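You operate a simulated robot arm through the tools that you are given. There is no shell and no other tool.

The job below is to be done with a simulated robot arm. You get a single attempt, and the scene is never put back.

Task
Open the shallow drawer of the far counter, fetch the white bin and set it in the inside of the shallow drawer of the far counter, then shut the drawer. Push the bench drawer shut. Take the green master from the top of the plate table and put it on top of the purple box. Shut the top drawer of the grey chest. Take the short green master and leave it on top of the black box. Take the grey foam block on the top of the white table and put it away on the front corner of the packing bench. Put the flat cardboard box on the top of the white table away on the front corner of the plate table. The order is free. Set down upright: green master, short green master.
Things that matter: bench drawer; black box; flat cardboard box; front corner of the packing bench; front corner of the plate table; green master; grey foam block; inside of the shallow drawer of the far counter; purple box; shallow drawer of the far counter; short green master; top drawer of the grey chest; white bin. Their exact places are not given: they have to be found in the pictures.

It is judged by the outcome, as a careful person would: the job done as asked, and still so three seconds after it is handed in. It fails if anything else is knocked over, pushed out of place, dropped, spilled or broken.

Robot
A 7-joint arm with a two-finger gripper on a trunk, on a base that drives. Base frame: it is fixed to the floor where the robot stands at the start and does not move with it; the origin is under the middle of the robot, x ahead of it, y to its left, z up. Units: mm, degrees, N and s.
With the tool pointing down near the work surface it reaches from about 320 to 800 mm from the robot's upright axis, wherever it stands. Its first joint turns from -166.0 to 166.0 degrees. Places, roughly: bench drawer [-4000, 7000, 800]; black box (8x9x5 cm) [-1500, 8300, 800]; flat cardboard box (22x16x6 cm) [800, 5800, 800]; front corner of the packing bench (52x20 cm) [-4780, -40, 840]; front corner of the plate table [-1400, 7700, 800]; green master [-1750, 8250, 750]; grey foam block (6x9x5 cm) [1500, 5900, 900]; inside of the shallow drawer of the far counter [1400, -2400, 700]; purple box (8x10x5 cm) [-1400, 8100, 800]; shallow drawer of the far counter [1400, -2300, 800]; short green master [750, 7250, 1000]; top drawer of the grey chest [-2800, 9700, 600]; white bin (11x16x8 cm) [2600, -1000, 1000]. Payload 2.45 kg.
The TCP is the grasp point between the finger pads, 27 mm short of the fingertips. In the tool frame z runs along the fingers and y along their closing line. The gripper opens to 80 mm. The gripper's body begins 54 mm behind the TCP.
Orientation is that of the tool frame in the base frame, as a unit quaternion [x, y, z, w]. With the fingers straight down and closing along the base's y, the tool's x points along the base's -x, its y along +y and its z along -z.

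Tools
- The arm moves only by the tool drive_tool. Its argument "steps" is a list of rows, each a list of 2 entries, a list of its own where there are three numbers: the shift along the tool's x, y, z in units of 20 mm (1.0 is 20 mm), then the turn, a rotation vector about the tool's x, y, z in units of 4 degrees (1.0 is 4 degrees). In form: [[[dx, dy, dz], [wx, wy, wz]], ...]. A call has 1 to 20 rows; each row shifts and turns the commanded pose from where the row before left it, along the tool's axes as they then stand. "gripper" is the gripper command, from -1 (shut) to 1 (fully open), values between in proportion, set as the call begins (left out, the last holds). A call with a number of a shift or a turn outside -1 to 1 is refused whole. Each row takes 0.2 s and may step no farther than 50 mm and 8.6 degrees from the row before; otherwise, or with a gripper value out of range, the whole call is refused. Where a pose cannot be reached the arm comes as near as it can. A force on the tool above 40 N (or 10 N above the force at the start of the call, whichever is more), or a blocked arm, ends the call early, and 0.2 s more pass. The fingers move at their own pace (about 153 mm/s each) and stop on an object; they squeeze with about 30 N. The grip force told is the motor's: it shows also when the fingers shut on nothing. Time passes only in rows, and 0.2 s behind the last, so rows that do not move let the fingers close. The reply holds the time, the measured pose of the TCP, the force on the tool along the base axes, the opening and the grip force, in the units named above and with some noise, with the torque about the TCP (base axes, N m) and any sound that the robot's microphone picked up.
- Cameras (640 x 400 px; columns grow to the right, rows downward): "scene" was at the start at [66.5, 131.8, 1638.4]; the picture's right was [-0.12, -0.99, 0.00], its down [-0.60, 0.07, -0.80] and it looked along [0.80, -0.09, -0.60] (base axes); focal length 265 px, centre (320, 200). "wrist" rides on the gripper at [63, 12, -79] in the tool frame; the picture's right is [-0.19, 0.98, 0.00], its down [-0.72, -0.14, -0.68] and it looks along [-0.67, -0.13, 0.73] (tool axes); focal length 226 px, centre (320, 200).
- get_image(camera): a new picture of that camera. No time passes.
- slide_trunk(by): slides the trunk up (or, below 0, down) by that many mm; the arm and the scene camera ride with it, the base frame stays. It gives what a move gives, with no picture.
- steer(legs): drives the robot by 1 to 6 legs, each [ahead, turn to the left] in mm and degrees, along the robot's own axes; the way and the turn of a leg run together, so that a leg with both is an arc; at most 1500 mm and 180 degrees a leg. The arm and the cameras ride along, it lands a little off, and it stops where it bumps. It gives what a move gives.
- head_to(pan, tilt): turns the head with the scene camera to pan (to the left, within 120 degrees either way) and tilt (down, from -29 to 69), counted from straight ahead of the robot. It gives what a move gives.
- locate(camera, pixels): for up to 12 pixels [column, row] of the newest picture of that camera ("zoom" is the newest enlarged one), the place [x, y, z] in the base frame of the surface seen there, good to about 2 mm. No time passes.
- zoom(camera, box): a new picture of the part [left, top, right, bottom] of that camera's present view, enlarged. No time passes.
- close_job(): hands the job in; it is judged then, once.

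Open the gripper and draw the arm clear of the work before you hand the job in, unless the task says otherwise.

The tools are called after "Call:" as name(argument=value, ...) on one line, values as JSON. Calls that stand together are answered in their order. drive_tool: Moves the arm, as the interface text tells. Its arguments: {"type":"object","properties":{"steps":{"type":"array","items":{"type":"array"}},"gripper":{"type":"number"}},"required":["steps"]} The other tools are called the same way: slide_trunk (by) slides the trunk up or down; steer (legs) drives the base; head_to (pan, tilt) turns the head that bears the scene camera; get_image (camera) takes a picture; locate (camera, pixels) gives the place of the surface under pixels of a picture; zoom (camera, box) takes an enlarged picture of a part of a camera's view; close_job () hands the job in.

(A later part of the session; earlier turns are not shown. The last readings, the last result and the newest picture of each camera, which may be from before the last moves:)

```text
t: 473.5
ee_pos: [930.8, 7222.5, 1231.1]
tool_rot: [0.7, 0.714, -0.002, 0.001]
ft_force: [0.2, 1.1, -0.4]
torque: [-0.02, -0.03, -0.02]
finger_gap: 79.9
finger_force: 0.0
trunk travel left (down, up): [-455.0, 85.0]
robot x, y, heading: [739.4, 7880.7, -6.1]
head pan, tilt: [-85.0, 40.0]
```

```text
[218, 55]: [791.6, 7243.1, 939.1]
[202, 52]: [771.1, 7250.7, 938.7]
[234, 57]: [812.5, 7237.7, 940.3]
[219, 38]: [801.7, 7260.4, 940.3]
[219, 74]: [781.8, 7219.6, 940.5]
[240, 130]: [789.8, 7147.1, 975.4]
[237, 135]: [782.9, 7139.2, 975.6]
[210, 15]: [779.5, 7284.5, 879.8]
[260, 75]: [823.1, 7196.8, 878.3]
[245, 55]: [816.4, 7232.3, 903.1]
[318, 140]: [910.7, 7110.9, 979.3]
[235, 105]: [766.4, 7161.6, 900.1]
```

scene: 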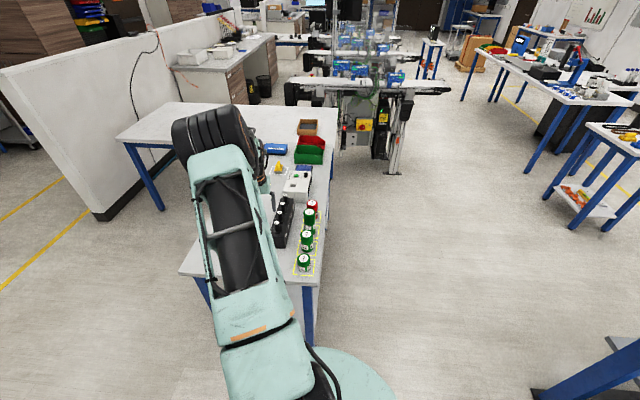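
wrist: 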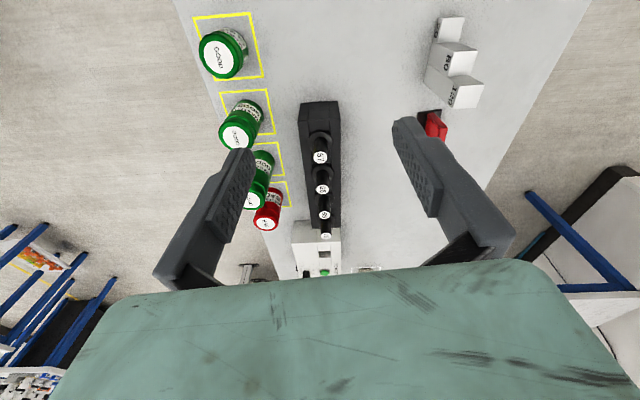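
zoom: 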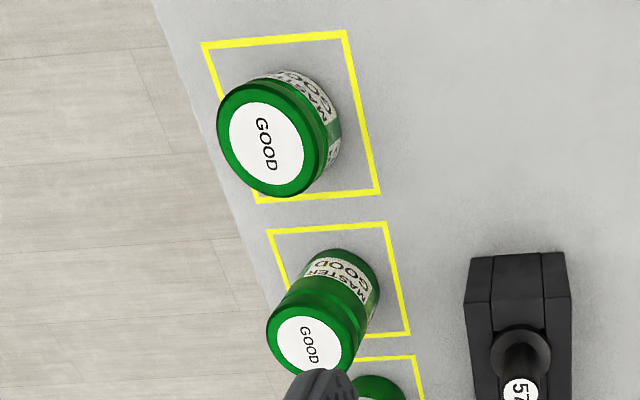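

Short master centre (792,7240), lid z≈940. I'll move over it and lower with the trunk first.

Call:
drive_tool(steps=[[[0.14, -1, 0], [0, 0, 0]], [[0.14, -1, 0], [0, 0, 0]], [[0.14, -1, 0], [0, 0, 0]], [[0.14, -1, 0], [0, 0, 0]], [[0.14, -1, 0], [0, 0, 0]], [[0.14, -1, 0], [0, 0, 0]], [[0.17, -0.93, 0], [0, 0, 0]]], gripper=1)

Call:
slide_trunk(by=-190)

Call:
get_image(camera="wrist")

Call:
locate(camera="wrist", pixels=[[315, 95], [290, 95], [345, 95], [315, 70], [315, 120]])

```text
t: 475.1
ee_pos: [792.2, 7240.4, 1230.1]
tool_rot: [0.7, 0.714, -0.001, 0.002]
ft_force: [-0.2, 0.6, 0.5]
torque: [-0.01, -0.02, -0.05]
finger_gap: 80.2
finger_force: 0.0
trunk travel left (down, up): [-455.0, 85.0]
robot x, y, heading: [738.6, 7876.1, -6.0]
head pan, tilt: [-85.0, 40.0]
```

```text
t: 477.2
ee_pos: [792.4, 7241.6, 1040.7]
tool_rot: [0.701, 0.713, -0.001, 0.002]
ft_force: [0.1, 0.1, 0.4]
torque: [-0.01, 0.02, 0.0]
finger_gap: 80.0
finger_force: 0.1
trunk travel left (down, up): [-265.0, 275.0]
robot x, y, heading: [741.7, 7876.2, -6.2]
head pan, tilt: [-85.0, 40.0]
```

```text
taken
```

wrist: 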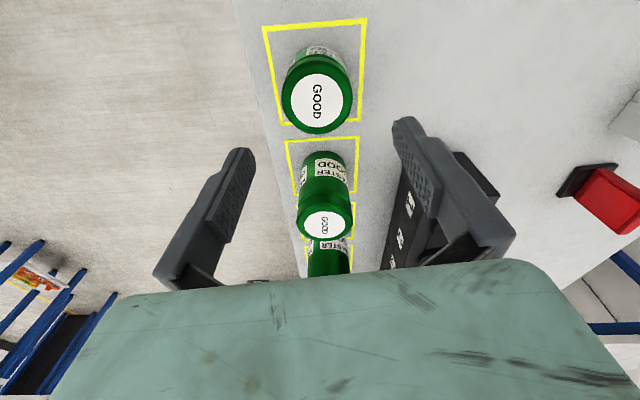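

```text
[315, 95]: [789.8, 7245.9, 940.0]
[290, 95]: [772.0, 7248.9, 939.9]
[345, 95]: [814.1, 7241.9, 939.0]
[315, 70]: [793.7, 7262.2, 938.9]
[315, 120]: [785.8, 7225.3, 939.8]
```

The jar is centred (lid centre ≈(791,7242)). I'll descend 115 mm and close.

Call:
drive_tool(steps=[[[0, 0, 1], [0, 0, 0]], [[0, 0, 1], [0, 0, 0]], [[0, 0, 1], [0, 0, 0]], [[0, 0, 1], [0, 0, 0]], [[0, 0, 1], [0, 0, 0]], [[0, 0, 0.5], [0, 0, 0]], [[0, 0, 0.25], [0, 0, 0]]])

Call:
drive_tool(steps=[[[0, 0, 0], [0, 0, 0]], [[0, 0, 0], [0, 0, 0]], [[0, 0, 0], [0, 0, 0]], [[0, 0, 0], [0, 0, 0]]], gripper=-1)

Call:
get_image(camera="wrist")

```text
t: 478.8
ee_pos: [791.2, 7240.2, 925.0]
tool_rot: [0.701, 0.714, -0.001, 0.001]
ft_force: [0.0, 0.5, -0.6]
torque: [0.02, 0.01, 0.0]
finger_gap: 79.8
finger_force: 0.0
trunk travel left (down, up): [-265.0, 275.0]
robot x, y, heading: [738.8, 7872.5, -6.0]
head pan, tilt: [-85.0, 40.0]
```

```text
t: 479.8
ee_pos: [791.9, 7239.7, 925.2]
tool_rot: [0.7, 0.714, -0.001, 0.001]
ft_force: [0.5, -0.1, -0.8]
torque: [0.0, 0.01, 0.01]
finger_gap: 55.1
finger_force: 29.9
trunk travel left (down, up): [-265.0, 275.0]
robot x, y, heading: [744.1, 7876.1, -6.1]
head pan, tilt: [-85.0, 40.0]
```

```text
taken
```

wrist: 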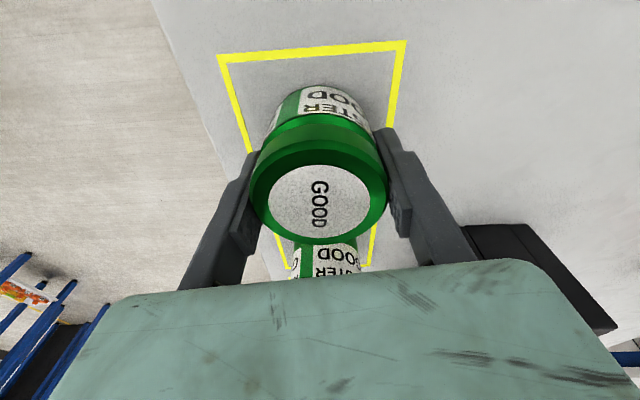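

The short master is gripped (gap 55.1 mm). I'll lift it slowly, then raise the trunk for the trip.

Call:
drive_tool(steps=[[[0, 0, -0.2], [0, 0, 0]], [[0, 0, -0.3], [0, 0, 0]], [[0, 0, -0.5], [0, 0, 0]], [[0, 0, -0.5], [0, 0, 0]], [[0, 0, -0.7], [0, 0, 0]], [[0, 0, -0.7], [0, 0, 0]], [[0, 0, -0.7], [0, 0, 0]], [[0, 0, -0.7], [0, 0, 0]], [[0, 0, -0.7], [0, 0, 0]]])

Call:
slide_trunk(by=150)

Call:
get_image(camera="wrist")

```text
t: 481.8
ee_pos: [792.0, 7239.7, 1025.6]
tool_rot: [0.7, 0.714, -0.001, 0.001]
ft_force: [0.7, 0.3, -2.2]
torque: [0.05, -0.04, 0.0]
finger_gap: 54.8
finger_force: 29.7
trunk travel left (down, up): [-265.0, 275.0]
robot x, y, heading: [741.9, 7876.0, -6.1]
head pan, tilt: [-85.0, 40.0]
```

```text
t: 483.6
ee_pos: [792.2, 7239.4, 1174.2]
tool_rot: [0.7, 0.714, -0.001, 0.001]
ft_force: [0.4, -0.8, -3.1]
torque: [0.02, -0.01, -0.02]
finger_gap: 54.8
finger_force: 29.8
trunk travel left (down, up): [-415.0, 125.0]
robot x, y, heading: [737.5, 7876.2, -5.8]
head pan, tilt: [-85.0, 40.0]
```

```text
taken
```

wrist: 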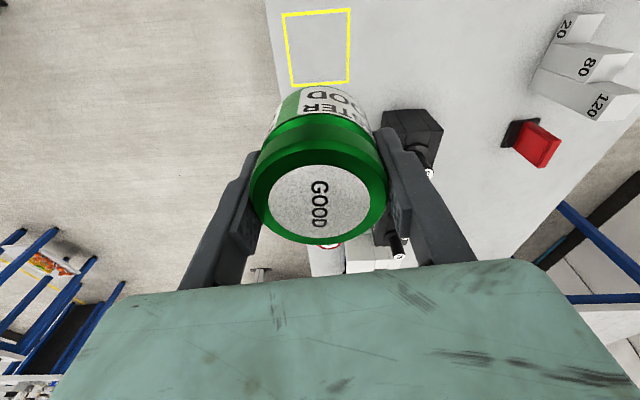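

The master is held firmly, bottom at ≈1130. I'll retrace the path in reverse to the plate table's back side.

Call:
steer(legs=[[0, -27.3], [-1475, 0], [0, 27.4], [-1080, 0]])

Call:
head_to(pan=-85, tilt=50)

Call:
get_image(camera="scene")

Call:
get_image(camera="wrist")

```text
t: 498.8
ee_pos: [-1502.4, 8159.8, 1175.7]
tool_rot: [0.697, 0.717, -0.001, 0.001]
ft_force: [0.0, 0.3, -2.3]
torque: [0.02, 0.01, -0.01]
finger_gap: 54.8
finger_force: 29.7
trunk travel left (down, up): [-415.0, 125.0]
robot x, y, heading: [-1558.2, 8796.7, -5.3]
head pan, tilt: [-85.0, 40.0]
```

```text
t: 499.5
ee_pos: [-1501.0, 8160.8, 1175.7]
tool_rot: [0.697, 0.717, -0.001, 0.002]
ft_force: [-0.6, -0.4, -3.0]
torque: [0.05, -0.01, -0.02]
finger_gap: 54.8
finger_force: 30.1
trunk travel left (down, up): [-415.0, 125.0]
robot x, y, heading: [-1557.2, 8798.7, -5.6]
head pan, tilt: [-85.0, 50.0]
```

```text
taken
```

scene: 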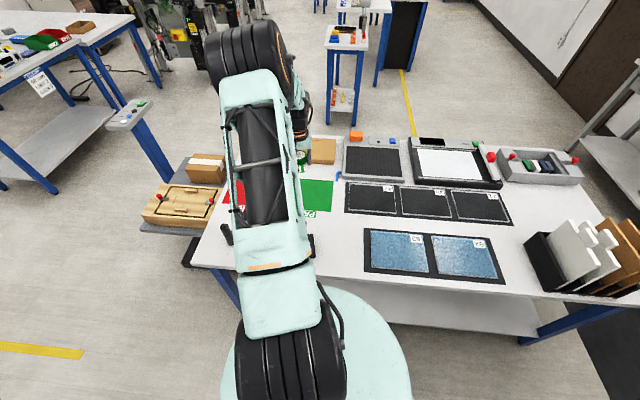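

```text
taken
```

wrist: 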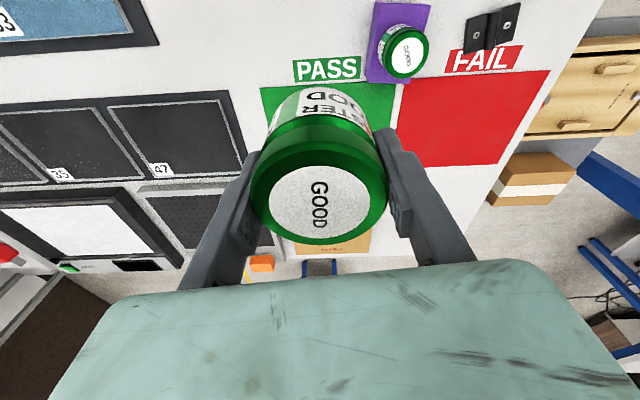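

The first master stands safely on the purple box. I'll check the black box's present position as far as visible beside the arm.

Call:
zoom(camera="scene", box=[270, 215, 350, 265])

Call:
drive_tool(steps=[[[0, -0.9, 0], [0, 0, 0]], [[0, -0.9, 0], [0, 0, 0]], [[0, -0.9, 0], [0, 0, 0]], [[0, -0.9, 0], [0, 0, 0]], [[0, -0.9, 0], [0, 0, 0]], [[0, -0.9, 0], [0, 0, 0]], [[0, -0.9, 0], [0, 0, 0]], [[0, -0.9, 0], [0, 0, 0]]])

Call:
get_image(camera="scene")

```text
8.00 times, centred on (310, 240) of scene
```

zoom: 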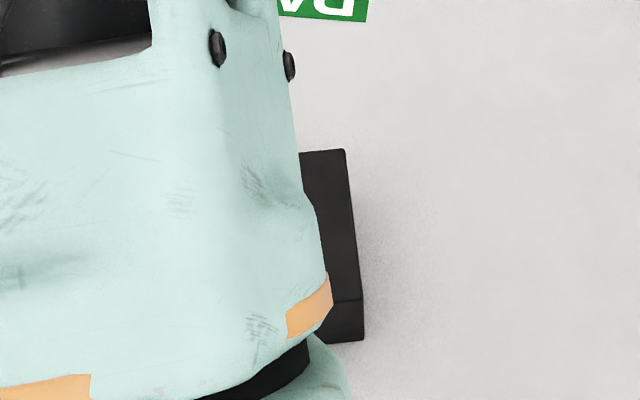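

```text
t: 501.3
ee_pos: [-1646.0, 8155.3, 1175.5]
tool_rot: [0.697, 0.717, -0.001, 0.001]
ft_force: [-0.5, -0.5, -2.6]
torque: [0.0, -0.03, -0.03]
finger_gap: 54.9
finger_force: 29.6
trunk travel left (down, up): [-415.0, 125.0]
robot x, y, heading: [-1558.4, 8798.9, -5.8]
head pan, tilt: [-85.0, 50.0]
```

```text
taken
```

scene: 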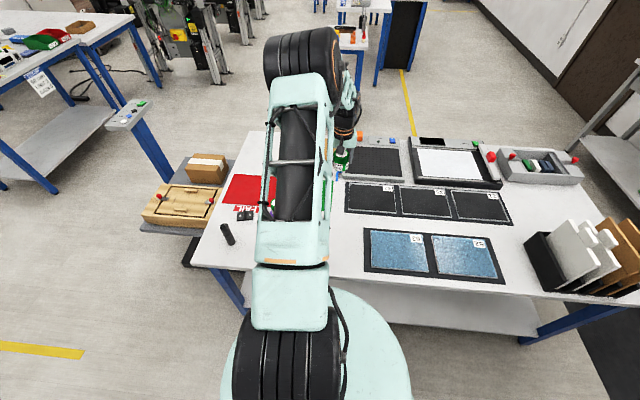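

The enlarged picture (taken before the shift) shows the box's right top edge; I'll measure those points.

Call:
locate(camera="zoom", pixels=[[340, 157], [355, 295], [335, 200], [345, 250], [350, 335], [310, 165]])

```text
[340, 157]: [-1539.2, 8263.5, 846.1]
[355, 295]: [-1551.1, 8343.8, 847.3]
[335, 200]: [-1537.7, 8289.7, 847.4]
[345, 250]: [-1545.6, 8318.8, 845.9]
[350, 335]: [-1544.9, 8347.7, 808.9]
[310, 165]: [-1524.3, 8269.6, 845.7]
```

Box top centre ≈(-1511,8306), z≈846. I'll bring the short master above it.

Call:
drive_tool(steps=[[[0.726, 0.696, 0], [0, 0, 0]], [[0.726, 0.696, 0], [0, 0, 0]], [[0.726, 0.696, 0], [0, 0, 0]], [[0.726, 0.696, 0], [0, 0, 0]], [[0.726, 0.696, 0], [0, 0, 0]], [[0.726, 0.696, 0], [0, 0, 0]], [[0.726, 0.696, 0], [0, 0, 0]], [[0.726, 0.696, 0], [0, 0, 0]], [[0.726, 0.696, 0], [0, 0, 0]], [[0.726, 0.696, 0], [0, 0, 0]]])

Call:
slide_trunk(by=-210)

Call:
get_image(camera="scene")

Call:
get_image(camera="wrist")

```text
t: 503.5
ee_pos: [-1509.6, 8305.7, 1176.1]
tool_rot: [0.697, 0.717, -0.001, 0.001]
ft_force: [0.3, 0.2, -2.2]
torque: [-0.02, 0.02, 0.0]
finger_gap: 55.0
finger_force: 30.0
trunk travel left (down, up): [-415.0, 125.0]
robot x, y, heading: [-1557.6, 8795.6, -5.8]
head pan, tilt: [-85.0, 50.0]
```

```text
t: 505.8
ee_pos: [-1511.7, 8304.9, 964.6]
tool_rot: [0.697, 0.717, -0.001, 0.001]
ft_force: [-0.3, 0.2, -2.0]
torque: [0.02, 0.01, 0.0]
finger_gap: 55.0
finger_force: 29.9
trunk travel left (down, up): [-205.0, 335.0]
robot x, y, heading: [-1561.2, 8798.6, -5.7]
head pan, tilt: [-85.0, 50.0]
```

```text
taken
```

scene: 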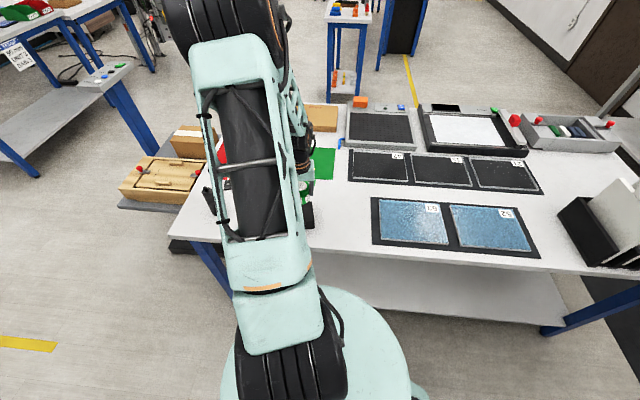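

```text
taken
```

wrist: 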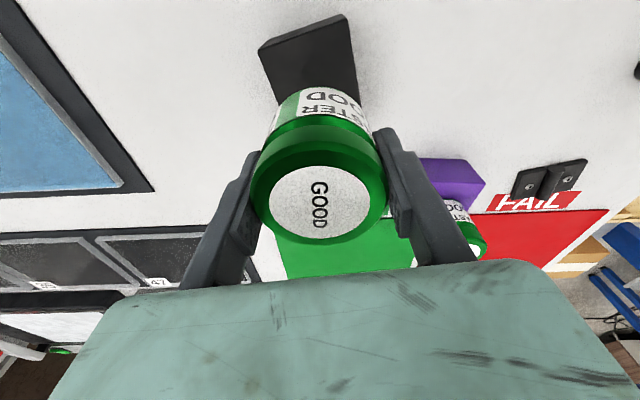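

The black box shows below the jar. I'll verify its corners in the wrist view before lowering.

Call:
locate(camera="wrist", pixels=[[263, 48], [343, 20], [352, 85], [280, 90], [310, 50]])

```text
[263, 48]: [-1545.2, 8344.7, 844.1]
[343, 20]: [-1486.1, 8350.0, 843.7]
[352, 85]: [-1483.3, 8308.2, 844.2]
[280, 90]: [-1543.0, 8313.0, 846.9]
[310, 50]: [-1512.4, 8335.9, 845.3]
```

The box's centre line is x≈-1512 and the jar is right above. I'll lower it and feel for contact.

Call:
drive_tool(steps=[[[0, 0, 0.5], [0, 0, 0]], [[0, 0, 0.5], [0, 0, 0]], [[0, 0, 0.5], [0, 0, 0]], [[0, 0, 0.5], [0, 0, 0]], [[0, 0, 0.5], [0, 0, 0]], [[0, 0, 0.5], [0, 0, 0]], [[0, 0, 0.3], [0, 0, 0]], [[0, 0, 0.1], [0, 0, 0]]])

Call:
drive_tool(steps=[[[0, 0, 0.1], [0, 0, 0]]])

Call:
drive_tool(steps=[[[0, 0, 0.1], [0, 0, 0]]])

Call:
drive_tool(steps=[[[0, 0, 0.08], [0, 0, 0]]])

```text
t: 507.6
ee_pos: [-1509.7, 8305.1, 896.4]
tool_rot: [0.698, 0.716, -0.002, 0.001]
ft_force: [0.2, -0.9, -2.9]
torque: [0.01, -0.02, 0.0]
finger_gap: 55.0
finger_force: 30.0
trunk travel left (down, up): [-205.0, 335.0]
robot x, y, heading: [-1553.6, 8795.2, -5.7]
head pan, tilt: [-85.0, 50.0]
```

```text
t: 508.0
ee_pos: [-1510.6, 8305.0, 895.5]
tool_rot: [0.697, 0.717, -0.002, 0.001]
ft_force: [0.3, 0.7, -2.4]
torque: [0.0, -0.01, -0.01]
finger_gap: 54.8
finger_force: 30.0
trunk travel left (down, up): [-205.0, 335.0]
robot x, y, heading: [-1560.6, 8799.9, -5.7]
head pan, tilt: [-85.0, 50.0]
```

```text
t: 508.4
ee_pos: [-1510.2, 8306.4, 893.0]
tool_rot: [0.698, 0.716, -0.001, 0.002]
ft_force: [-0.2, -0.7, -3.0]
torque: [0.01, 0.01, -0.01]
finger_gap: 54.6
finger_force: 30.5
trunk travel left (down, up): [-205.0, 335.0]
robot x, y, heading: [-1559.3, 8795.4, -5.3]
head pan, tilt: [-85.0, 50.0]
```

```text
t: 508.8
ee_pos: [-1509.7, 8304.7, 891.1]
tool_rot: [0.697, 0.717, -0.002, 0.001]
ft_force: [-0.3, 0.1, -2.5]
torque: [-0.03, 0.02, 0.01]
finger_gap: 54.8
finger_force: 29.7
trunk travel left (down, up): [-205.0, 335.0]
robot x, y, heading: [-1558.2, 8795.9, -5.7]
head pan, tilt: [-85.0, 50.0]
```

Still free at 891. I'll continue in small steps.

Call:
drive_tool(steps=[[[0, 0, 0.07], [0, 0, 0]]])

Call:
drive_tool(steps=[[[0, 0, 0.07], [0, 0, 0]]])

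Call:
drive_tool(steps=[[[0, 0, 0.07], [0, 0, 0]]])

```text
t: 509.2
ee_pos: [-1510.7, 8305.8, 890.1]
tool_rot: [0.697, 0.717, -0.001, 0.002]
ft_force: [-0.3, 0.0, -3.1]
torque: [-0.01, -0.01, 0.03]
finger_gap: 55.0
finger_force: 29.9
trunk travel left (down, up): [-205.0, 335.0]
robot x, y, heading: [-1562.7, 8797.8, -5.8]
head pan, tilt: [-85.0, 50.0]
```

```text
t: 509.6
ee_pos: [-1510.0, 8304.8, 889.5]
tool_rot: [0.697, 0.717, -0.002, 0.002]
ft_force: [0.4, 1.2, 13.9]
torque: [0.34, 0.1, 0.01]
finger_gap: 54.4
finger_force: 29.7
trunk travel left (down, up): [-205.0, 335.0]
robot x, y, heading: [-1557.0, 8798.2, -5.7]
head pan, tilt: [-85.0, 50.0]
```

```text
t: 510.0
ee_pos: [-1510.7, 8304.6, 889.2]
tool_rot: [0.697, 0.717, -0.002, 0.002]
ft_force: [0.3, -0.1, 30.9]
torque: [0.29, 0.05, -0.12]
finger_gap: 54.8
finger_force: 29.8
trunk travel left (down, up): [-205.0, 335.0]
robot x, y, heading: [-1557.3, 8798.6, -5.5]
head pan, tilt: [-85.0, 50.0]
```

Firm contact (31 N). I'll unload a little, then open and rise.

Call:
drive_tool(steps=[[[0, 0, -0.07], [0, 0, 0]], [[0, 0, -0.05], [0, 0, 0]], [[0, 0, 0], [0, 0, 0]]])

Call:
drive_tool(steps=[[[0, 0, 0], [0, 0, 0]], [[0, 0, 0], [0, 0, 0]], [[0, 0, 0], [0, 0, 0]]], gripper=1)

Call:
drive_tool(steps=[[[0, 0, -0.3], [0, 0, 0]], [[0, 0, -0.5], [0, 0, 0]], [[0, 0, -1], [0, 0, 0]], [[0, 0, -1], [0, 0, 0]], [[0, 0, -1], [0, 0, 0]], [[0, 0, -1], [0, 0, 0]], [[0, 0, -1], [0, 0, 0]], [[0, 0, -1], [0, 0, 0]]])

Call:
slide_trunk(by=150)

Call:
get_image(camera="wrist")

```text
t: 510.8
ee_pos: [-1511.1, 8305.7, 888.5]
tool_rot: [0.697, 0.717, -0.001, 0.001]
ft_force: [0.7, -4.7, 9.1]
torque: [-0.46, 0.07, 0.04]
finger_gap: 54.6
finger_force: 29.9
trunk travel left (down, up): [-205.0, 335.0]
robot x, y, heading: [-1558.5, 8796.4, -5.5]
head pan, tilt: [-85.0, 50.0]
```

```text
t: 511.6
ee_pos: [-1510.1, 8306.2, 888.6]
tool_rot: [0.697, 0.717, -0.002, 0.001]
ft_force: [0.5, 0.6, -0.7]
torque: [0.01, 0.02, -0.02]
finger_gap: 79.9
finger_force: 0.2
trunk travel left (down, up): [-205.0, 335.0]
robot x, y, heading: [-1559.0, 8795.6, -5.6]
head pan, tilt: [-85.0, 50.0]
```

```text
t: 513.4
ee_pos: [-1510.9, 8305.9, 1025.8]
tool_rot: [0.697, 0.717, -0.001, 0.001]
ft_force: [-0.1, 0.2, 0.0]
torque: [-0.04, -0.02, -0.02]
finger_gap: 80.1
finger_force: 0.1
trunk travel left (down, up): [-205.0, 335.0]
robot x, y, heading: [-1556.6, 8795.4, -5.5]
head pan, tilt: [-85.0, 50.0]
```

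```text
t: 515.1
ee_pos: [-1510.0, 8305.5, 1175.7]
tool_rot: [0.697, 0.717, -0.002, 0.002]
ft_force: [0.4, -0.3, 1.0]
torque: [-0.02, -0.02, 0.0]
finger_gap: 80.2
finger_force: 0.1
trunk travel left (down, up): [-355.0, 185.0]
robot x, y, heading: [-1555.9, 8799.4, -5.6]
head pan, tilt: [-85.0, 50.0]
```

```text
taken
```

wrist: 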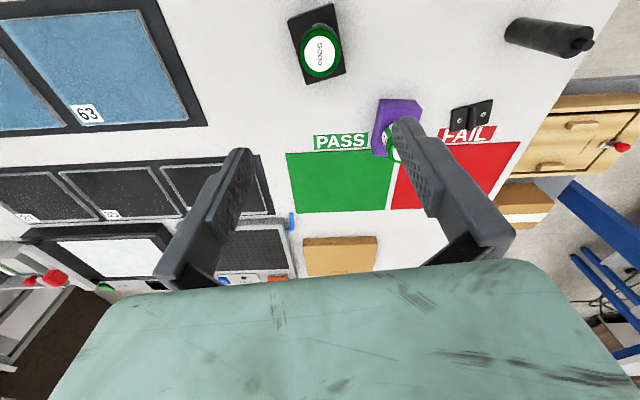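

Both masters now stand on their boxes. I'll check the second one's lid level.

Call:
locate(camera="wrist", pixels=[[320, 52], [308, 50], [334, 52], [320, 40], [321, 66], [395, 150], [300, 80], [345, 72]])

Call:
zoom(camera="wrist", box=[260, 0, 460, 160])

```text
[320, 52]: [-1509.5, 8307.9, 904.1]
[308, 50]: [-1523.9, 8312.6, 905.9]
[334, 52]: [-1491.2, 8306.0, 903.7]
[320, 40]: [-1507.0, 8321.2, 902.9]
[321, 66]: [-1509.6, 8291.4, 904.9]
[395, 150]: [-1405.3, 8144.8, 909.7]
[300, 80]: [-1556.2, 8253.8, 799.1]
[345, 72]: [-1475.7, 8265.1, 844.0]
```

```text
2.50 times, centred on (360, 80) of wrist
```

zoom: 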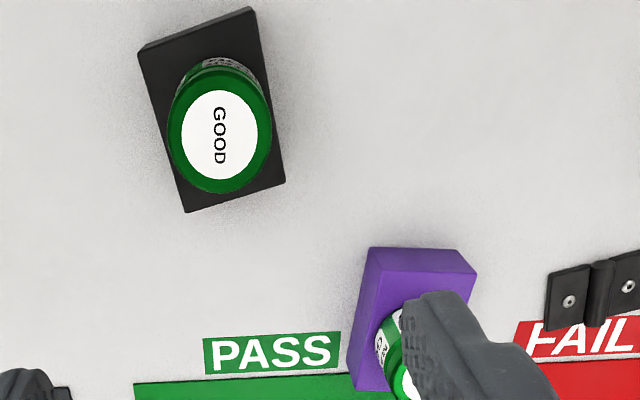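

Lid level at z≈904, centred: both masters are done. Next the flat cardboard box: I'll drive to the lane between lift table and bottle table and look around.

Call:
steer(legs=[[1100, 0], [0, -28], [615, 0]])

Call:
head_to(pan=-45, tilt=30)

Call:
get_image(camera="scene")

Call:
locate(camera="scene", pixels=[[200, 200], [250, 200], [300, 200], [350, 200], [300, 170], [350, 170], [250, 170], [400, 200], [300, 250], [350, 300], [250, 300], [450, 250]])

```text
t: 525.2
ee_pos: [-136.2, 7894.6, 1176.1]
tool_rot: [0.849, 0.528, -0.001, 0.001]
ft_force: [-1.0, 0.4, -0.5]
torque: [-0.02, 0.0, -0.01]
finger_gap: 80.1
finger_force: 0.1
trunk travel left (down, up): [-355.0, 185.0]
robot x, y, heading: [51.8, 8351.1, -33.7]
head pan, tilt: [-85.0, 50.0]
```

```text
t: 526.3
ee_pos: [-136.2, 7894.4, 1176.0]
tool_rot: [0.849, 0.529, -0.002, 0.001]
ft_force: [0.2, 0.0, 0.1]
torque: [-0.01, -0.01, 0.03]
finger_gap: 79.9
finger_force: 0.1
trunk travel left (down, up): [-355.0, 185.0]
robot x, y, heading: [50.2, 8355.3, -33.7]
head pan, tilt: [-45.0, 30.0]
```

```text
taken
```

scene: 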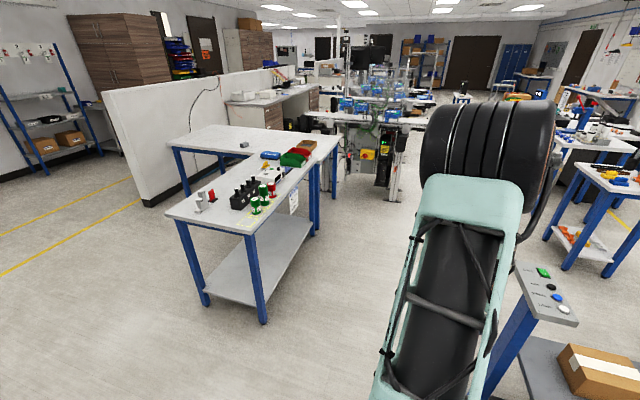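

```text
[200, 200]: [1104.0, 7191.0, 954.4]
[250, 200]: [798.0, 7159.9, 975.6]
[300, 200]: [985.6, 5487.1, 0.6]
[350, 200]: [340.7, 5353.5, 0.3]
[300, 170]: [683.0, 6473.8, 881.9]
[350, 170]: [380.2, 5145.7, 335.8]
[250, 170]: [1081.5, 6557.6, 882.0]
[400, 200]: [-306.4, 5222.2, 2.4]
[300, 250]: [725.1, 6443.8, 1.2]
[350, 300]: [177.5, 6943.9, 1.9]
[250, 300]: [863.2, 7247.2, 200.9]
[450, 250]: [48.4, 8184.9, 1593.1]
```

The white table's west end is free to approach from the lane. I'll swing the arm back to the front first, high in free space.

Call:
drive_tool(steps=[[[0, 1, 0], [0, 0, -0.575]], [[0, 1, 0], [0, 0, -0.575]], [[0, 1, 0], [0, 0, -0.575]], [[0, 1, 0], [0, 0, -0.575]], [[0, 1, 0], [0, 0, -0.575]], [[0, 1, 0], [0, 0, -0.575]], [[0, 1, 0], [0, 0, -0.575]], [[0, 1, 0], [0, 0, -0.575]], [[0, 1, 0], [0, 0, -0.575]], [[0, 1, 0], [0, 0, -0.575]], [[0, 1, 0], [0, 0, -0.575]], [[0, 1, 0], [0, 0, -0.575]], [[0, 1, 0], [0, 0, -0.575]], [[0, 1, 0], [0, 0, -0.575]], [[0, 1, 0], [0, 0, -0.575]], [[0, 1, 0], [0, 0, -0.575]], [[0, 1, 0], [0, 0, -0.575]]])

Call:
drive_tool(steps=[[[0, 1, 0], [0, 0, -0.575]], [[0, 1, 0], [0, 0, -0.575]], [[0, 1, 0], [0, 0, -0.575]], [[0, 1, 0], [0, 0, -0.575]], [[0, 1, 0], [0, 0, -0.575]], [[0, 1, 0], [0, 0, -0.575]], [[0, 1, 0], [0, 0, -0.575]], [[0, 1, 0], [0, 0, -0.575]], [[0, 1, 0], [0, 0, -0.575]], [[0, 1, 0], [0, 0, -0.575]], [[0, 1, 0], [0, 0, -0.575]], [[0, 1, 0], [0, 0, -0.575]], [[0, 1, 0], [0, 0, -0.575]], [[0, 1, 0], [0, 0, -0.575]], [[0, 1, 0], [0, 0, -0.575]], [[0, 1, 0], [0, 0, -0.575]], [[0, 1, 0], [0, 0, -0.575]]])

```text
t: 529.9
ee_pos: [196.0, 7849.6, 1176.7]
tool_rot: [0.623, 0.782, -0.002, 0.0]
ft_force: [0.7, -0.1, 1.0]
torque: [-0.01, 0.01, -0.03]
finger_gap: 79.8
finger_force: 0.0
trunk travel left (down, up): [-355.0, 185.0]
robot x, y, heading: [53.3, 8352.0, -33.5]
head pan, tilt: [-45.0, 30.0]
```

```text
t: 533.5
ee_pos: [478.3, 8023.2, 1174.0]
tool_rot: [0.325, 0.946, -0.002, 0.001]
ft_force: [0.3, 0.7, -0.2]
torque: [0.01, 0.01, -0.02]
finger_gap: 79.9
finger_force: 0.0
trunk travel left (down, up): [-355.0, 185.0]
robot x, y, heading: [52.2, 8351.4, -33.5]
head pan, tilt: [-45.0, 30.0]
```

The arm is in front again. I'll drive down the lane to (52,5800) and turn to face the white table's west end.

Call:
steer(legs=[[0, -56.5], [1400, 0], [1150, 0], [0, 83.5]])

Call:
head_to(pan=0, tilt=40)

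Call:
get_image(camera="scene")

Call:
get_image(camera="wrist")

```text
t: 549.2
ee_pos: [55.1, 5269.1, 1173.9]
tool_rot: [0.713, 0.701, -0.004, -0.002]
ft_force: [-2.8, 0.5, -1.6]
torque: [-0.02, -0.31, -0.15]
finger_gap: 79.9
finger_force: 0.2
trunk travel left (down, up): [-355.0, 185.0]
robot x, y, heading: [57.8, 5806.2, -85.1]
head pan, tilt: [-45.0, 30.0]
stopped in leg 4: the robot was blocked; the commanded pose is now the measured one
```

```text
t: 550.4
ee_pos: [54.9, 5268.5, 1174.4]
tool_rot: [0.712, 0.702, -0.003, -0.003]
ft_force: [-9.0, 0.5, -0.2]
torque: [0.0, -0.94, -0.4]
finger_gap: 79.9
finger_force: 0.1
trunk travel left (down, up): [-355.0, 185.0]
robot x, y, heading: [56.7, 5811.7, -85.1]
head pan, tilt: [0.0, 40.0]
```

```text
taken
```

scene: 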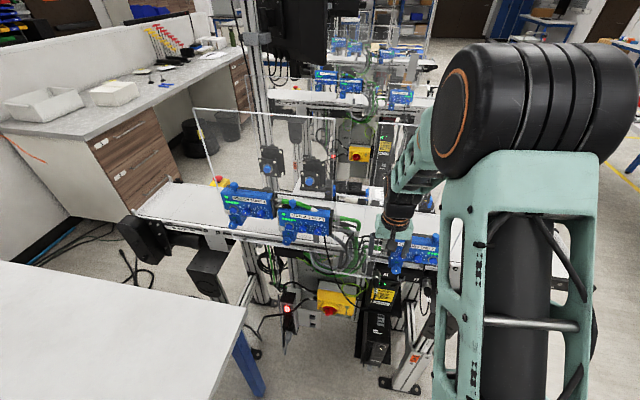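

```text
taken
```

wrist: 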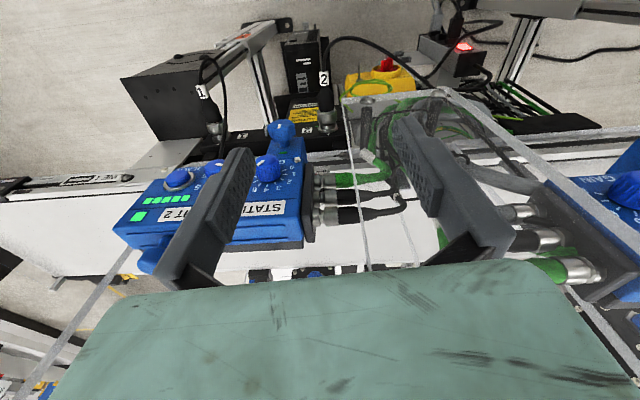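

The gripper went in among the conveyor's clear guard panels and touched one while turning (−9 N sideways). I'll turn back to −90° to release it and then reverse straight out the way I came.

Call:
steer(legs=[[0, -4.9]])

Call:
get_image(camera="wrist")

Call:
get_image(camera="scene")

```text
t: 551.2
ee_pos: [7.8, 5270.7, 1174.8]
tool_rot: [0.742, 0.67, -0.004, -0.002]
ft_force: [-0.6, -0.3, -0.7]
torque: [-0.01, -0.02, 0.01]
finger_gap: 80.0
finger_force: 0.0
trunk travel left (down, up): [-355.0, 185.0]
robot x, y, heading: [51.2, 5809.0, -90.3]
head pan, tilt: [0.0, 40.0]
```

```text
taken
```

wrist: 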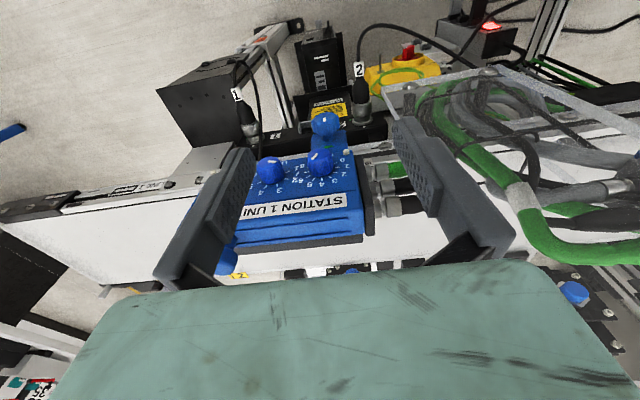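

```text
taken
```

scene: 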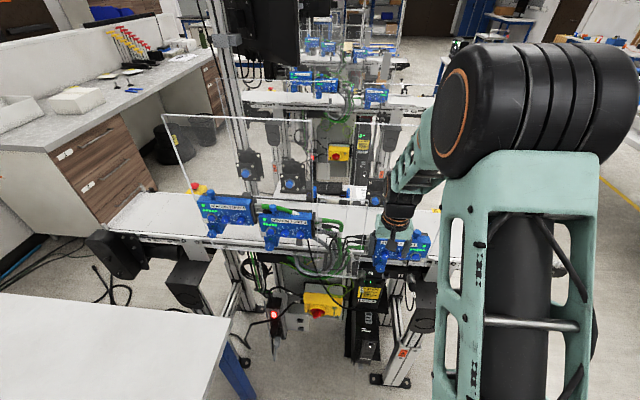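

Contact released and the guard panels look in place. I'll reverse 500 mm straight, then turn to face the white table's end from further north.

Call:
steer(legs=[[-480, 0]])

Call:
get_image(camera="scene")

Call:
locate(camera="scene", pixels=[[100, 250], [200, 290], [230, 310], [300, 220], [380, 220], [240, 370], [50, 300], [160, 180], [430, 250], [300, 170]])

```text
t: 554.1
ee_pos: [9.4, 5750.6, 1174.5]
tool_rot: [0.742, 0.67, -0.003, -0.003]
ft_force: [-0.5, -0.2, 0.6]
torque: [-0.03, 0.03, 0.0]
finger_gap: 79.9
finger_force: 0.0
trunk travel left (down, up): [-355.0, 185.0]
robot x, y, heading: [59.7, 6288.0, -89.9]
head pan, tilt: [0.0, 40.0]
```

```text
taken
```

scene: 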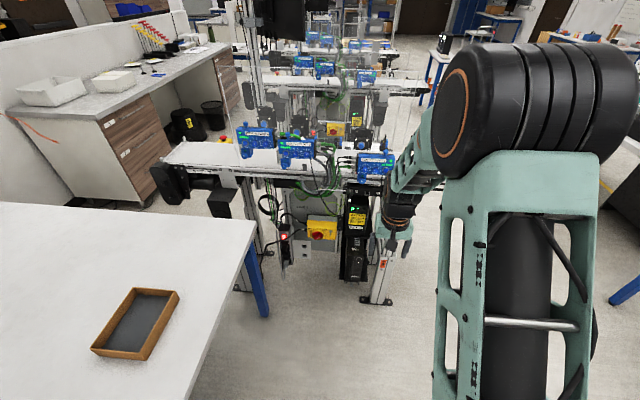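

```text
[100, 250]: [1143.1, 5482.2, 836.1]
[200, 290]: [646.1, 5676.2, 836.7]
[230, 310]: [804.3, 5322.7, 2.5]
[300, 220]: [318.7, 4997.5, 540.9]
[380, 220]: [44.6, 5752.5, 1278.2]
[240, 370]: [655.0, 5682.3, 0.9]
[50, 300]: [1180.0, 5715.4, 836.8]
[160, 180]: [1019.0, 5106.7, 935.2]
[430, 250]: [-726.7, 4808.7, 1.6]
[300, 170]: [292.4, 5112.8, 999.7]
```

The open cardboard tray is at (137,323) on the white table (top z≈836). I'll zoom in and measure the tray and the table's edge.

Call:
zoom(camera="scene", box=[60, 220, 280, 380])

Call:
locate(camera="zoom", pixels=[[195, 178], [345, 185], [240, 358], [95, 340], [270, 182], [295, 270], [165, 350], [145, 260], [250, 240], [540, 20], [450, 250], [390, 350]])

```text
2.50 times, centred on (170, 300) of scene
```

zoom: 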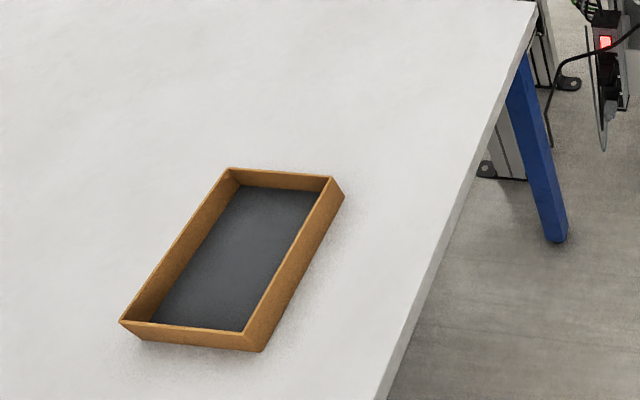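

```text
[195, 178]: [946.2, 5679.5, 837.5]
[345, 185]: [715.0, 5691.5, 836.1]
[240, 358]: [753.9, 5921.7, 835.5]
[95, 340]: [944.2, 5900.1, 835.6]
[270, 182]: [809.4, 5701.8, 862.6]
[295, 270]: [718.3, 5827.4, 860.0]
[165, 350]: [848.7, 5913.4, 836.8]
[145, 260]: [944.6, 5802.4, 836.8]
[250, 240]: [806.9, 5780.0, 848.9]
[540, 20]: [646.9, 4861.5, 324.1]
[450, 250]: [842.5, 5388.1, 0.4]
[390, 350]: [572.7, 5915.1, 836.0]
```

I'll take the tray's four rim corners and the table's west edge.

Call:
locate(camera="zoom", pixels=[[231, 170], [331, 181], [247, 334], [124, 323], [290, 258], [178, 240], [280, 175], [185, 330], [240, 250], [536, 8], [450, 200], [380, 390]])

```text
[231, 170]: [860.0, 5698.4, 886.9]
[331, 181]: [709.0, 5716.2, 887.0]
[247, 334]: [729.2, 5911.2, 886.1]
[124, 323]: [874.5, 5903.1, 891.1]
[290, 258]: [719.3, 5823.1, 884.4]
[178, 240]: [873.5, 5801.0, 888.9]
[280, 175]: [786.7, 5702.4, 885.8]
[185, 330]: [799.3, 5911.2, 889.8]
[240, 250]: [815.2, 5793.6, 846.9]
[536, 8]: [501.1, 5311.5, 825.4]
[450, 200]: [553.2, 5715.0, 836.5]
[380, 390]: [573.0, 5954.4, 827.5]
```

Tray rim z≈888, corners (860,5698), (709,5716), (729,5911), (878,5900); its west wall mid is (719,5813). I'll move the arm to the left side (keeping the tool's orientation, which matches the wall) so the robot can advance without entering the conveyor.

Call:
drive_tool(steps=[[[0.4, 0.985, 0], [0, 0, 0]], [[0.4, 0.985, 0], [0, 0, 0]], [[0.4, 0.985, 0], [0, 0, 0]], [[0.4, 0.985, 0], [0, 0, 0]], [[0.4, 0.985, 0], [0, 0, 0]], [[0.4, 0.985, 0], [0, 0, 0]], [[0.4, 0.985, 0], [0, 0, 0]], [[0.4, 0.985, 0], [0, 0, 0]], [[0.4, 0.985, 0], [0, 0, 0]], [[0.4, 0.985, 0], [0, 0, 0]], [[0.4, 0.985, 0], [0, 0, 0]], [[0.4, 0.985, 0], [0, 0, 0]], [[0.4, 0.985, 0], [0, 0, 0]]])

Call:
drive_tool(steps=[[[0.4, 0.985, 0], [0, 0, 0]], [[0.4, 0.985, 0], [0, 0, 0]], [[0.4, 0.985, 0], [0, 0, 0]], [[0.4, 0.985, 0], [0, 0, 0]], [[0.4, 0.985, 0], [0, 0, 0]], [[0.4, 0.985, 0], [0, 0, 0]], [[0.4, 0.985, 0], [0, 0, 0]], [[0.4, 0.985, 0], [0, 0, 0]], [[0.4, 0.985, 0], [0, 0, 0]], [[0.4, 0.985, 0], [0, 0, 0]], [[0.4, 0.985, 0], [0, 0, 0]], [[0.4, 0.985, 0], [0, 0, 0]]])

Call:
get_image(camera="scene")

```text
t: 556.9
ee_pos: [275.4, 5827.7, 1171.4]
tool_rot: [0.742, 0.67, -0.004, -0.003]
ft_force: [-0.5, -0.5, 0.4]
torque: [0.0, 0.03, 0.03]
finger_gap: 79.9
finger_force: 0.0
trunk travel left (down, up): [-355.0, 185.0]
robot x, y, heading: [60.9, 6287.3, -90.1]
head pan, tilt: [0.0, 40.0]
```

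```text
t: 559.5
ee_pos: [518.6, 5901.0, 1168.5]
tool_rot: [0.743, 0.67, -0.004, -0.003]
ft_force: [0.4, 0.0, 0.8]
torque: [0.01, 0.01, -0.01]
finger_gap: 80.0
finger_force: 0.0
trunk travel left (down, up): [-355.0, 185.0]
robot x, y, heading: [59.8, 6288.6, -90.3]
head pan, tilt: [0.0, 40.0]
```

```text
taken
```

scene: 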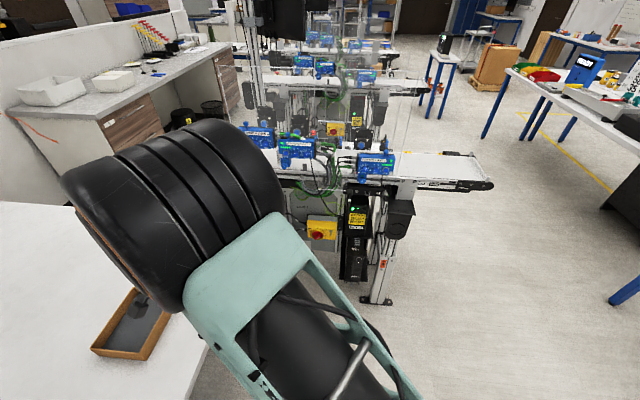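

The arm is to the left now. I'll drive forward 330 mm and look at the tray from the wrist.

Call:
steer(legs=[[330, 0]])

Call:
drive_tool(steps=[[[0.9, 0, 0], [-0.143, 0, 0]], [[0.9, 0, 0], [0, 0, 0]], [[0.9, 0, 0], [0, 0, 0]], [[0.9, 0, 0], [0, 0, 0]], [[0.9, 0, 0], [0, 0, 0]], [[0.9, 0.5, 0], [0, 0, 0]], [[0.9, 0.5, 0], [0, 0, 0]], [[0.9, 0.5, 0], [0, 0, 0]], [[0.9, 0.5, 0], [0, 0, 0]], [[0.9, 0.5, 0], [0, 0, 0]], [[0.9, 0.5, 0], [0, 0, 0]], [[0.9, 0.5, 0], [0, 0, 0]]])

Call:
get_image(camera="wrist")

```text
t: 561.7
ee_pos: [518.3, 5565.3, 1168.1]
tool_rot: [0.743, 0.669, -0.004, -0.003]
ft_force: [0.9, -0.1, -0.1]
torque: [0.05, -0.01, 0.03]
finger_gap: 79.8
finger_force: 0.0
trunk travel left (down, up): [-355.0, 185.0]
robot x, y, heading: [57.4, 5951.3, -90.7]
head pan, tilt: [0.0, 40.0]
```

```text
t: 564.3
ee_pos: [609.5, 5775.2, 1167.6]
tool_rot: [0.742, 0.67, -0.001, 0.0]
ft_force: [0.1, -0.2, -0.1]
torque: [0.02, 0.01, -0.01]
finger_gap: 79.9
finger_force: 0.0
trunk travel left (down, up): [-355.0, 185.0]
robot x, y, heading: [61.2, 5953.2, -90.4]
head pan, tilt: [0.0, 40.0]
```

```text
taken
```

wrist: 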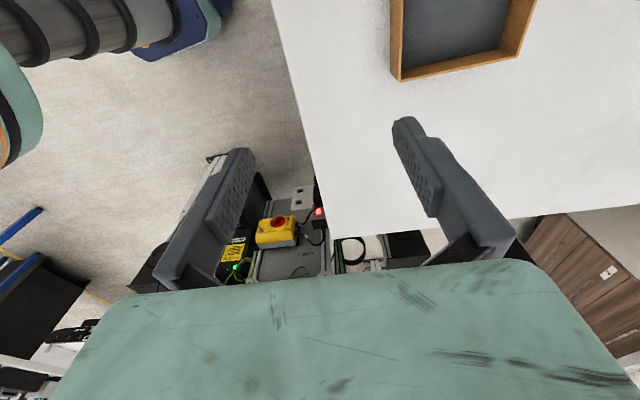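

The tool's orientation matches the wall within a fraction of a degree. I'll move above the west wall's middle and lower the trunk partway.

Call:
drive_tool(steps=[[[0.4, 0.875, 0], [0, 0, 0]], [[0.4, 0.875, 0], [0, 0, 0]], [[0.4, 0.875, 0], [0, 0, 0]], [[0.4, 0.875, 0], [0, 0, 0]], [[0.4, 0.875, 0], [0, 0, 0]], [[0.43, 0.875, 0], [0, 0, 0]]], gripper=0)

Call:
slide_trunk(by=-200)

Call:
get_image(camera="wrist")

Call:
get_image(camera="scene")

```text
t: 565.7
ee_pos: [720.1, 5796.0, 1179.5]
tool_rot: [0.75, 0.661, 0.006, 0.007]
ft_force: [0.2, -1.1, -0.5]
torque: [-0.01, 0.01, -0.02]
finger_gap: 40.0
finger_force: 0.0
trunk travel left (down, up): [-355.0, 185.0]
robot x, y, heading: [57.3, 5953.2, -90.1]
head pan, tilt: [0.0, 40.0]
```

```text
t: 567.9
ee_pos: [715.9, 5793.3, 968.8]
tool_rot: [0.752, 0.66, 0.0, 0.002]
ft_force: [0.2, 0.2, 0.3]
torque: [0.0, -0.01, 0.02]
finger_gap: 39.9
finger_force: 0.1
trunk travel left (down, up): [-155.0, 385.0]
robot x, y, heading: [56.8, 5954.3, -90.4]
head pan, tilt: [0.0, 40.0]
```

```text
taken
```

wrist: 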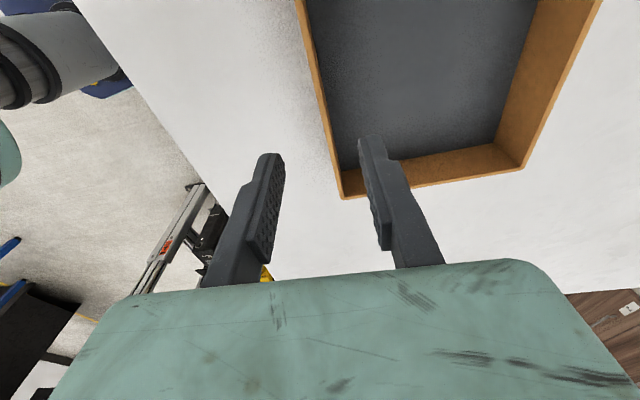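

```text
taken
```

scene: 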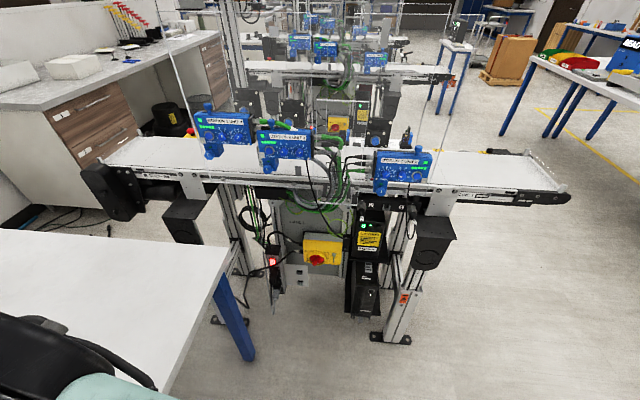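

The arm couldn't quite reach the commanded spot (it stopped ~20 mm short along y, slightly rotated). I'll command 20 mm back along the wall and see whether that pose is reached cleanly.

Call:
drive_tool(steps=[[[-0.5, 0, 0], [0, 0, 0]], [[-0.5, 0, 0], [0, 0, 0]], [[0, 0, 0], [0, 0, 0]]])

Call:
locate(camera="wrist", pixels=[[312, 60], [322, 110], [333, 160], [343, 193], [330, 60], [519, 160], [430, 180], [400, 60]])

```text
t: 568.7
ee_pos: [717.2, 5791.3, 966.5]
tool_rot: [0.743, 0.669, 0.001, 0.001]
ft_force: [0.4, -0.6, 0.6]
torque: [0.0, 0.02, -0.02]
finger_gap: 40.1
finger_force: 0.1
trunk travel left (down, up): [-155.0, 385.0]
robot x, y, heading: [57.2, 5954.3, -90.4]
head pan, tilt: [0.0, 40.0]
```

```text
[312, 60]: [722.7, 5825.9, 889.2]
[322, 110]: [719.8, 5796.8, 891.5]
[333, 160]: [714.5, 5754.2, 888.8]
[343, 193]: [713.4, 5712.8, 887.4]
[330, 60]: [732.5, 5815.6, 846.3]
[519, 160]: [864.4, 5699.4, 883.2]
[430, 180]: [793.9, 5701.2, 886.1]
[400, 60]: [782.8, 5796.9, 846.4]
```

This pose (717,5791) is clean and the wall's rim is at x≈719 here. I'll try 12 mm nearer to the wall's middle.

Call:
drive_tool(steps=[[[0.3, 0, 0], [0, 0, 0]], [[0.3, 0.05, 0], [0, 0, 0]], [[0, 0, 0], [0, 0, 0]]])

```text
t: 569.5
ee_pos: [716.5, 5792.0, 966.6]
tool_rot: [0.749, 0.662, -0.002, -0.001]
ft_force: [0.5, 0.7, 0.3]
torque: [0.02, 0.01, -0.01]
finger_gap: 39.9
finger_force: 0.1
trunk travel left (down, up): [-155.0, 385.0]
robot x, y, heading: [54.7, 5955.3, -90.3]
head pan, tilt: [0.0, 40.0]
```

That's a joint limit; standing 100 mm further back gives the wrist more room. I'll reset the command, reverse 100 mm and then shift the tool 80 mm along the wall.

Call:
drive_tool(steps=[[[-0.6, -0.05, 0], [0, 0, 0]], [[0, 0, 0], [0, 0, 0]]])

Call:
steer(legs=[[-100, 0]])

Call:
drive_tool(steps=[[[-0.8, 0, 0], [0, 0, 0]], [[-0.8, 0, 0], [0, 0, 0]], [[-0.8, 0, 0], [0, 0, 0]], [[-0.8, 0, 0], [0, 0, 0]], [[-0.6, 0, 0], [0, 0, 0]], [[0, 0, 0], [0, 0, 0]]])

Call:
get_image(camera="wrist")

```text
t: 570.1
ee_pos: [717.4, 5789.8, 967.4]
tool_rot: [0.744, 0.668, -0.001, 0.0]
ft_force: [0.2, -0.1, 0.7]
torque: [-0.01, -0.04, 0.02]
finger_gap: 39.9
finger_force: 0.1
trunk travel left (down, up): [-155.0, 385.0]
robot x, y, heading: [55.3, 5952.4, -90.3]
head pan, tilt: [0.0, 40.0]
```

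```text
t: 571.2
ee_pos: [717.8, 5890.4, 968.3]
tool_rot: [0.744, 0.668, 0.0, 0.001]
ft_force: [0.7, -0.3, 0.5]
torque: [0.04, -0.01, -0.03]
finger_gap: 40.1
finger_force: 0.0
trunk travel left (down, up): [-155.0, 385.0]
robot x, y, heading: [60.4, 6054.6, -90.2]
head pan, tilt: [0.0, 40.0]
```

```text
t: 572.6
ee_pos: [710.4, 5814.8, 967.3]
tool_rot: [0.744, 0.668, -0.001, 0.001]
ft_force: [-0.3, -0.1, 0.7]
torque: [-0.01, 0.01, 0.01]
finger_gap: 40.3
finger_force: 0.0
trunk travel left (down, up): [-155.0, 385.0]
robot x, y, heading: [56.0, 6055.8, -90.7]
head pan, tilt: [0.0, 40.0]
```

```text
taken
```

wrist: 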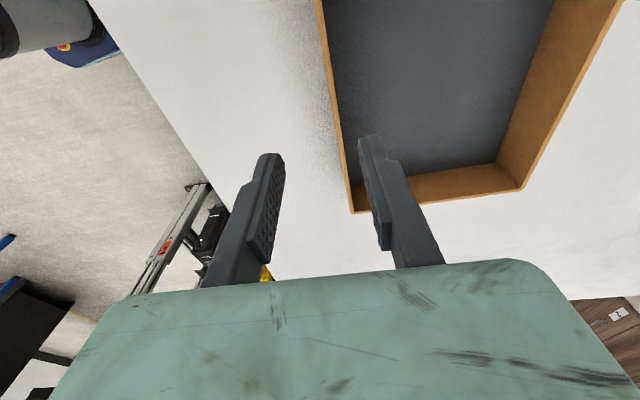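

I'm at (710,5815) and the wall is ~10 mm to the right between the fingers. I'll verify and centre on it.

Call:
locate(camera="wrist", pixels=[[322, 30], [330, 75], [340, 130], [348, 180], [326, 50], [380, 80]])

Call:
drive_tool(steps=[[[0, 0.5, 0], [0, 0, 0]], [[0, 0, 0], [0, 0, 0]]])

```text
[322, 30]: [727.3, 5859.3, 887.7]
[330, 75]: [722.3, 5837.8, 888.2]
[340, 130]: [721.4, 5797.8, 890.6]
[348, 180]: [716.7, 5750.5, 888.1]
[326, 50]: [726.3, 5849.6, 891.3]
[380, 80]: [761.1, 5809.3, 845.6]
```

```text
t: 573.2
ee_pos: [719.7, 5814.2, 968.2]
tool_rot: [0.744, 0.668, 0.001, 0.002]
ft_force: [0.2, 0.6, 0.5]
torque: [-0.05, 0.01, -0.01]
finger_gap: 40.0
finger_force: 0.1
trunk travel left (down, up): [-155.0, 385.0]
robot x, y, heading: [59.5, 6059.2, -90.1]
head pan, tilt: [0.0, 40.0]
```

Centred (wall x≈722). I'll descend with the arm and then feel the tray's floor in small steps.

Call:
drive_tool(steps=[[[0, 0.05, 1], [0, 0, 0]], [[0, 0.05, 1], [0, 0, 0]], [[0, 0, 1], [0, 0, 0]], [[0, 0, 0.9], [0, 0, 0]], [[0, 0, 0.4], [0, 0, 0]]])

Call:
drive_tool(steps=[[[0, 0, 0.15], [0, 0, 0]]])

Call:
drive_tool(steps=[[[0, 0, 0.12], [0, 0, 0]]])

```text
t: 574.4
ee_pos: [722.1, 5814.1, 880.8]
tool_rot: [0.744, 0.668, 0.0, 0.002]
ft_force: [0.4, -0.3, -0.4]
torque: [0.01, 0.0, -0.01]
finger_gap: 39.9
finger_force: 0.0
trunk travel left (down, up): [-155.0, 385.0]
robot x, y, heading: [58.0, 6054.9, -90.6]
head pan, tilt: [0.0, 40.0]
```

```text
t: 574.8
ee_pos: [722.3, 5813.7, 879.4]
tool_rot: [0.744, 0.669, 0.0, 0.001]
ft_force: [-0.1, -0.1, -0.8]
torque: [-0.01, 0.02, -0.02]
finger_gap: 40.1
finger_force: 0.1
trunk travel left (down, up): [-155.0, 385.0]
robot x, y, heading: [58.2, 6055.4, -90.1]
head pan, tilt: [0.0, 40.0]
```

```text
t: 575.2
ee_pos: [721.1, 5813.5, 877.8]
tool_rot: [0.744, 0.668, 0.0, 0.002]
ft_force: [0.6, 0.7, 0.1]
torque: [0.03, 0.01, -0.05]
finger_gap: 39.8
finger_force: 0.2
trunk travel left (down, up): [-155.0, 385.0]
robot x, y, heading: [58.0, 6054.7, -90.4]
head pan, tilt: [0.0, 40.0]
```

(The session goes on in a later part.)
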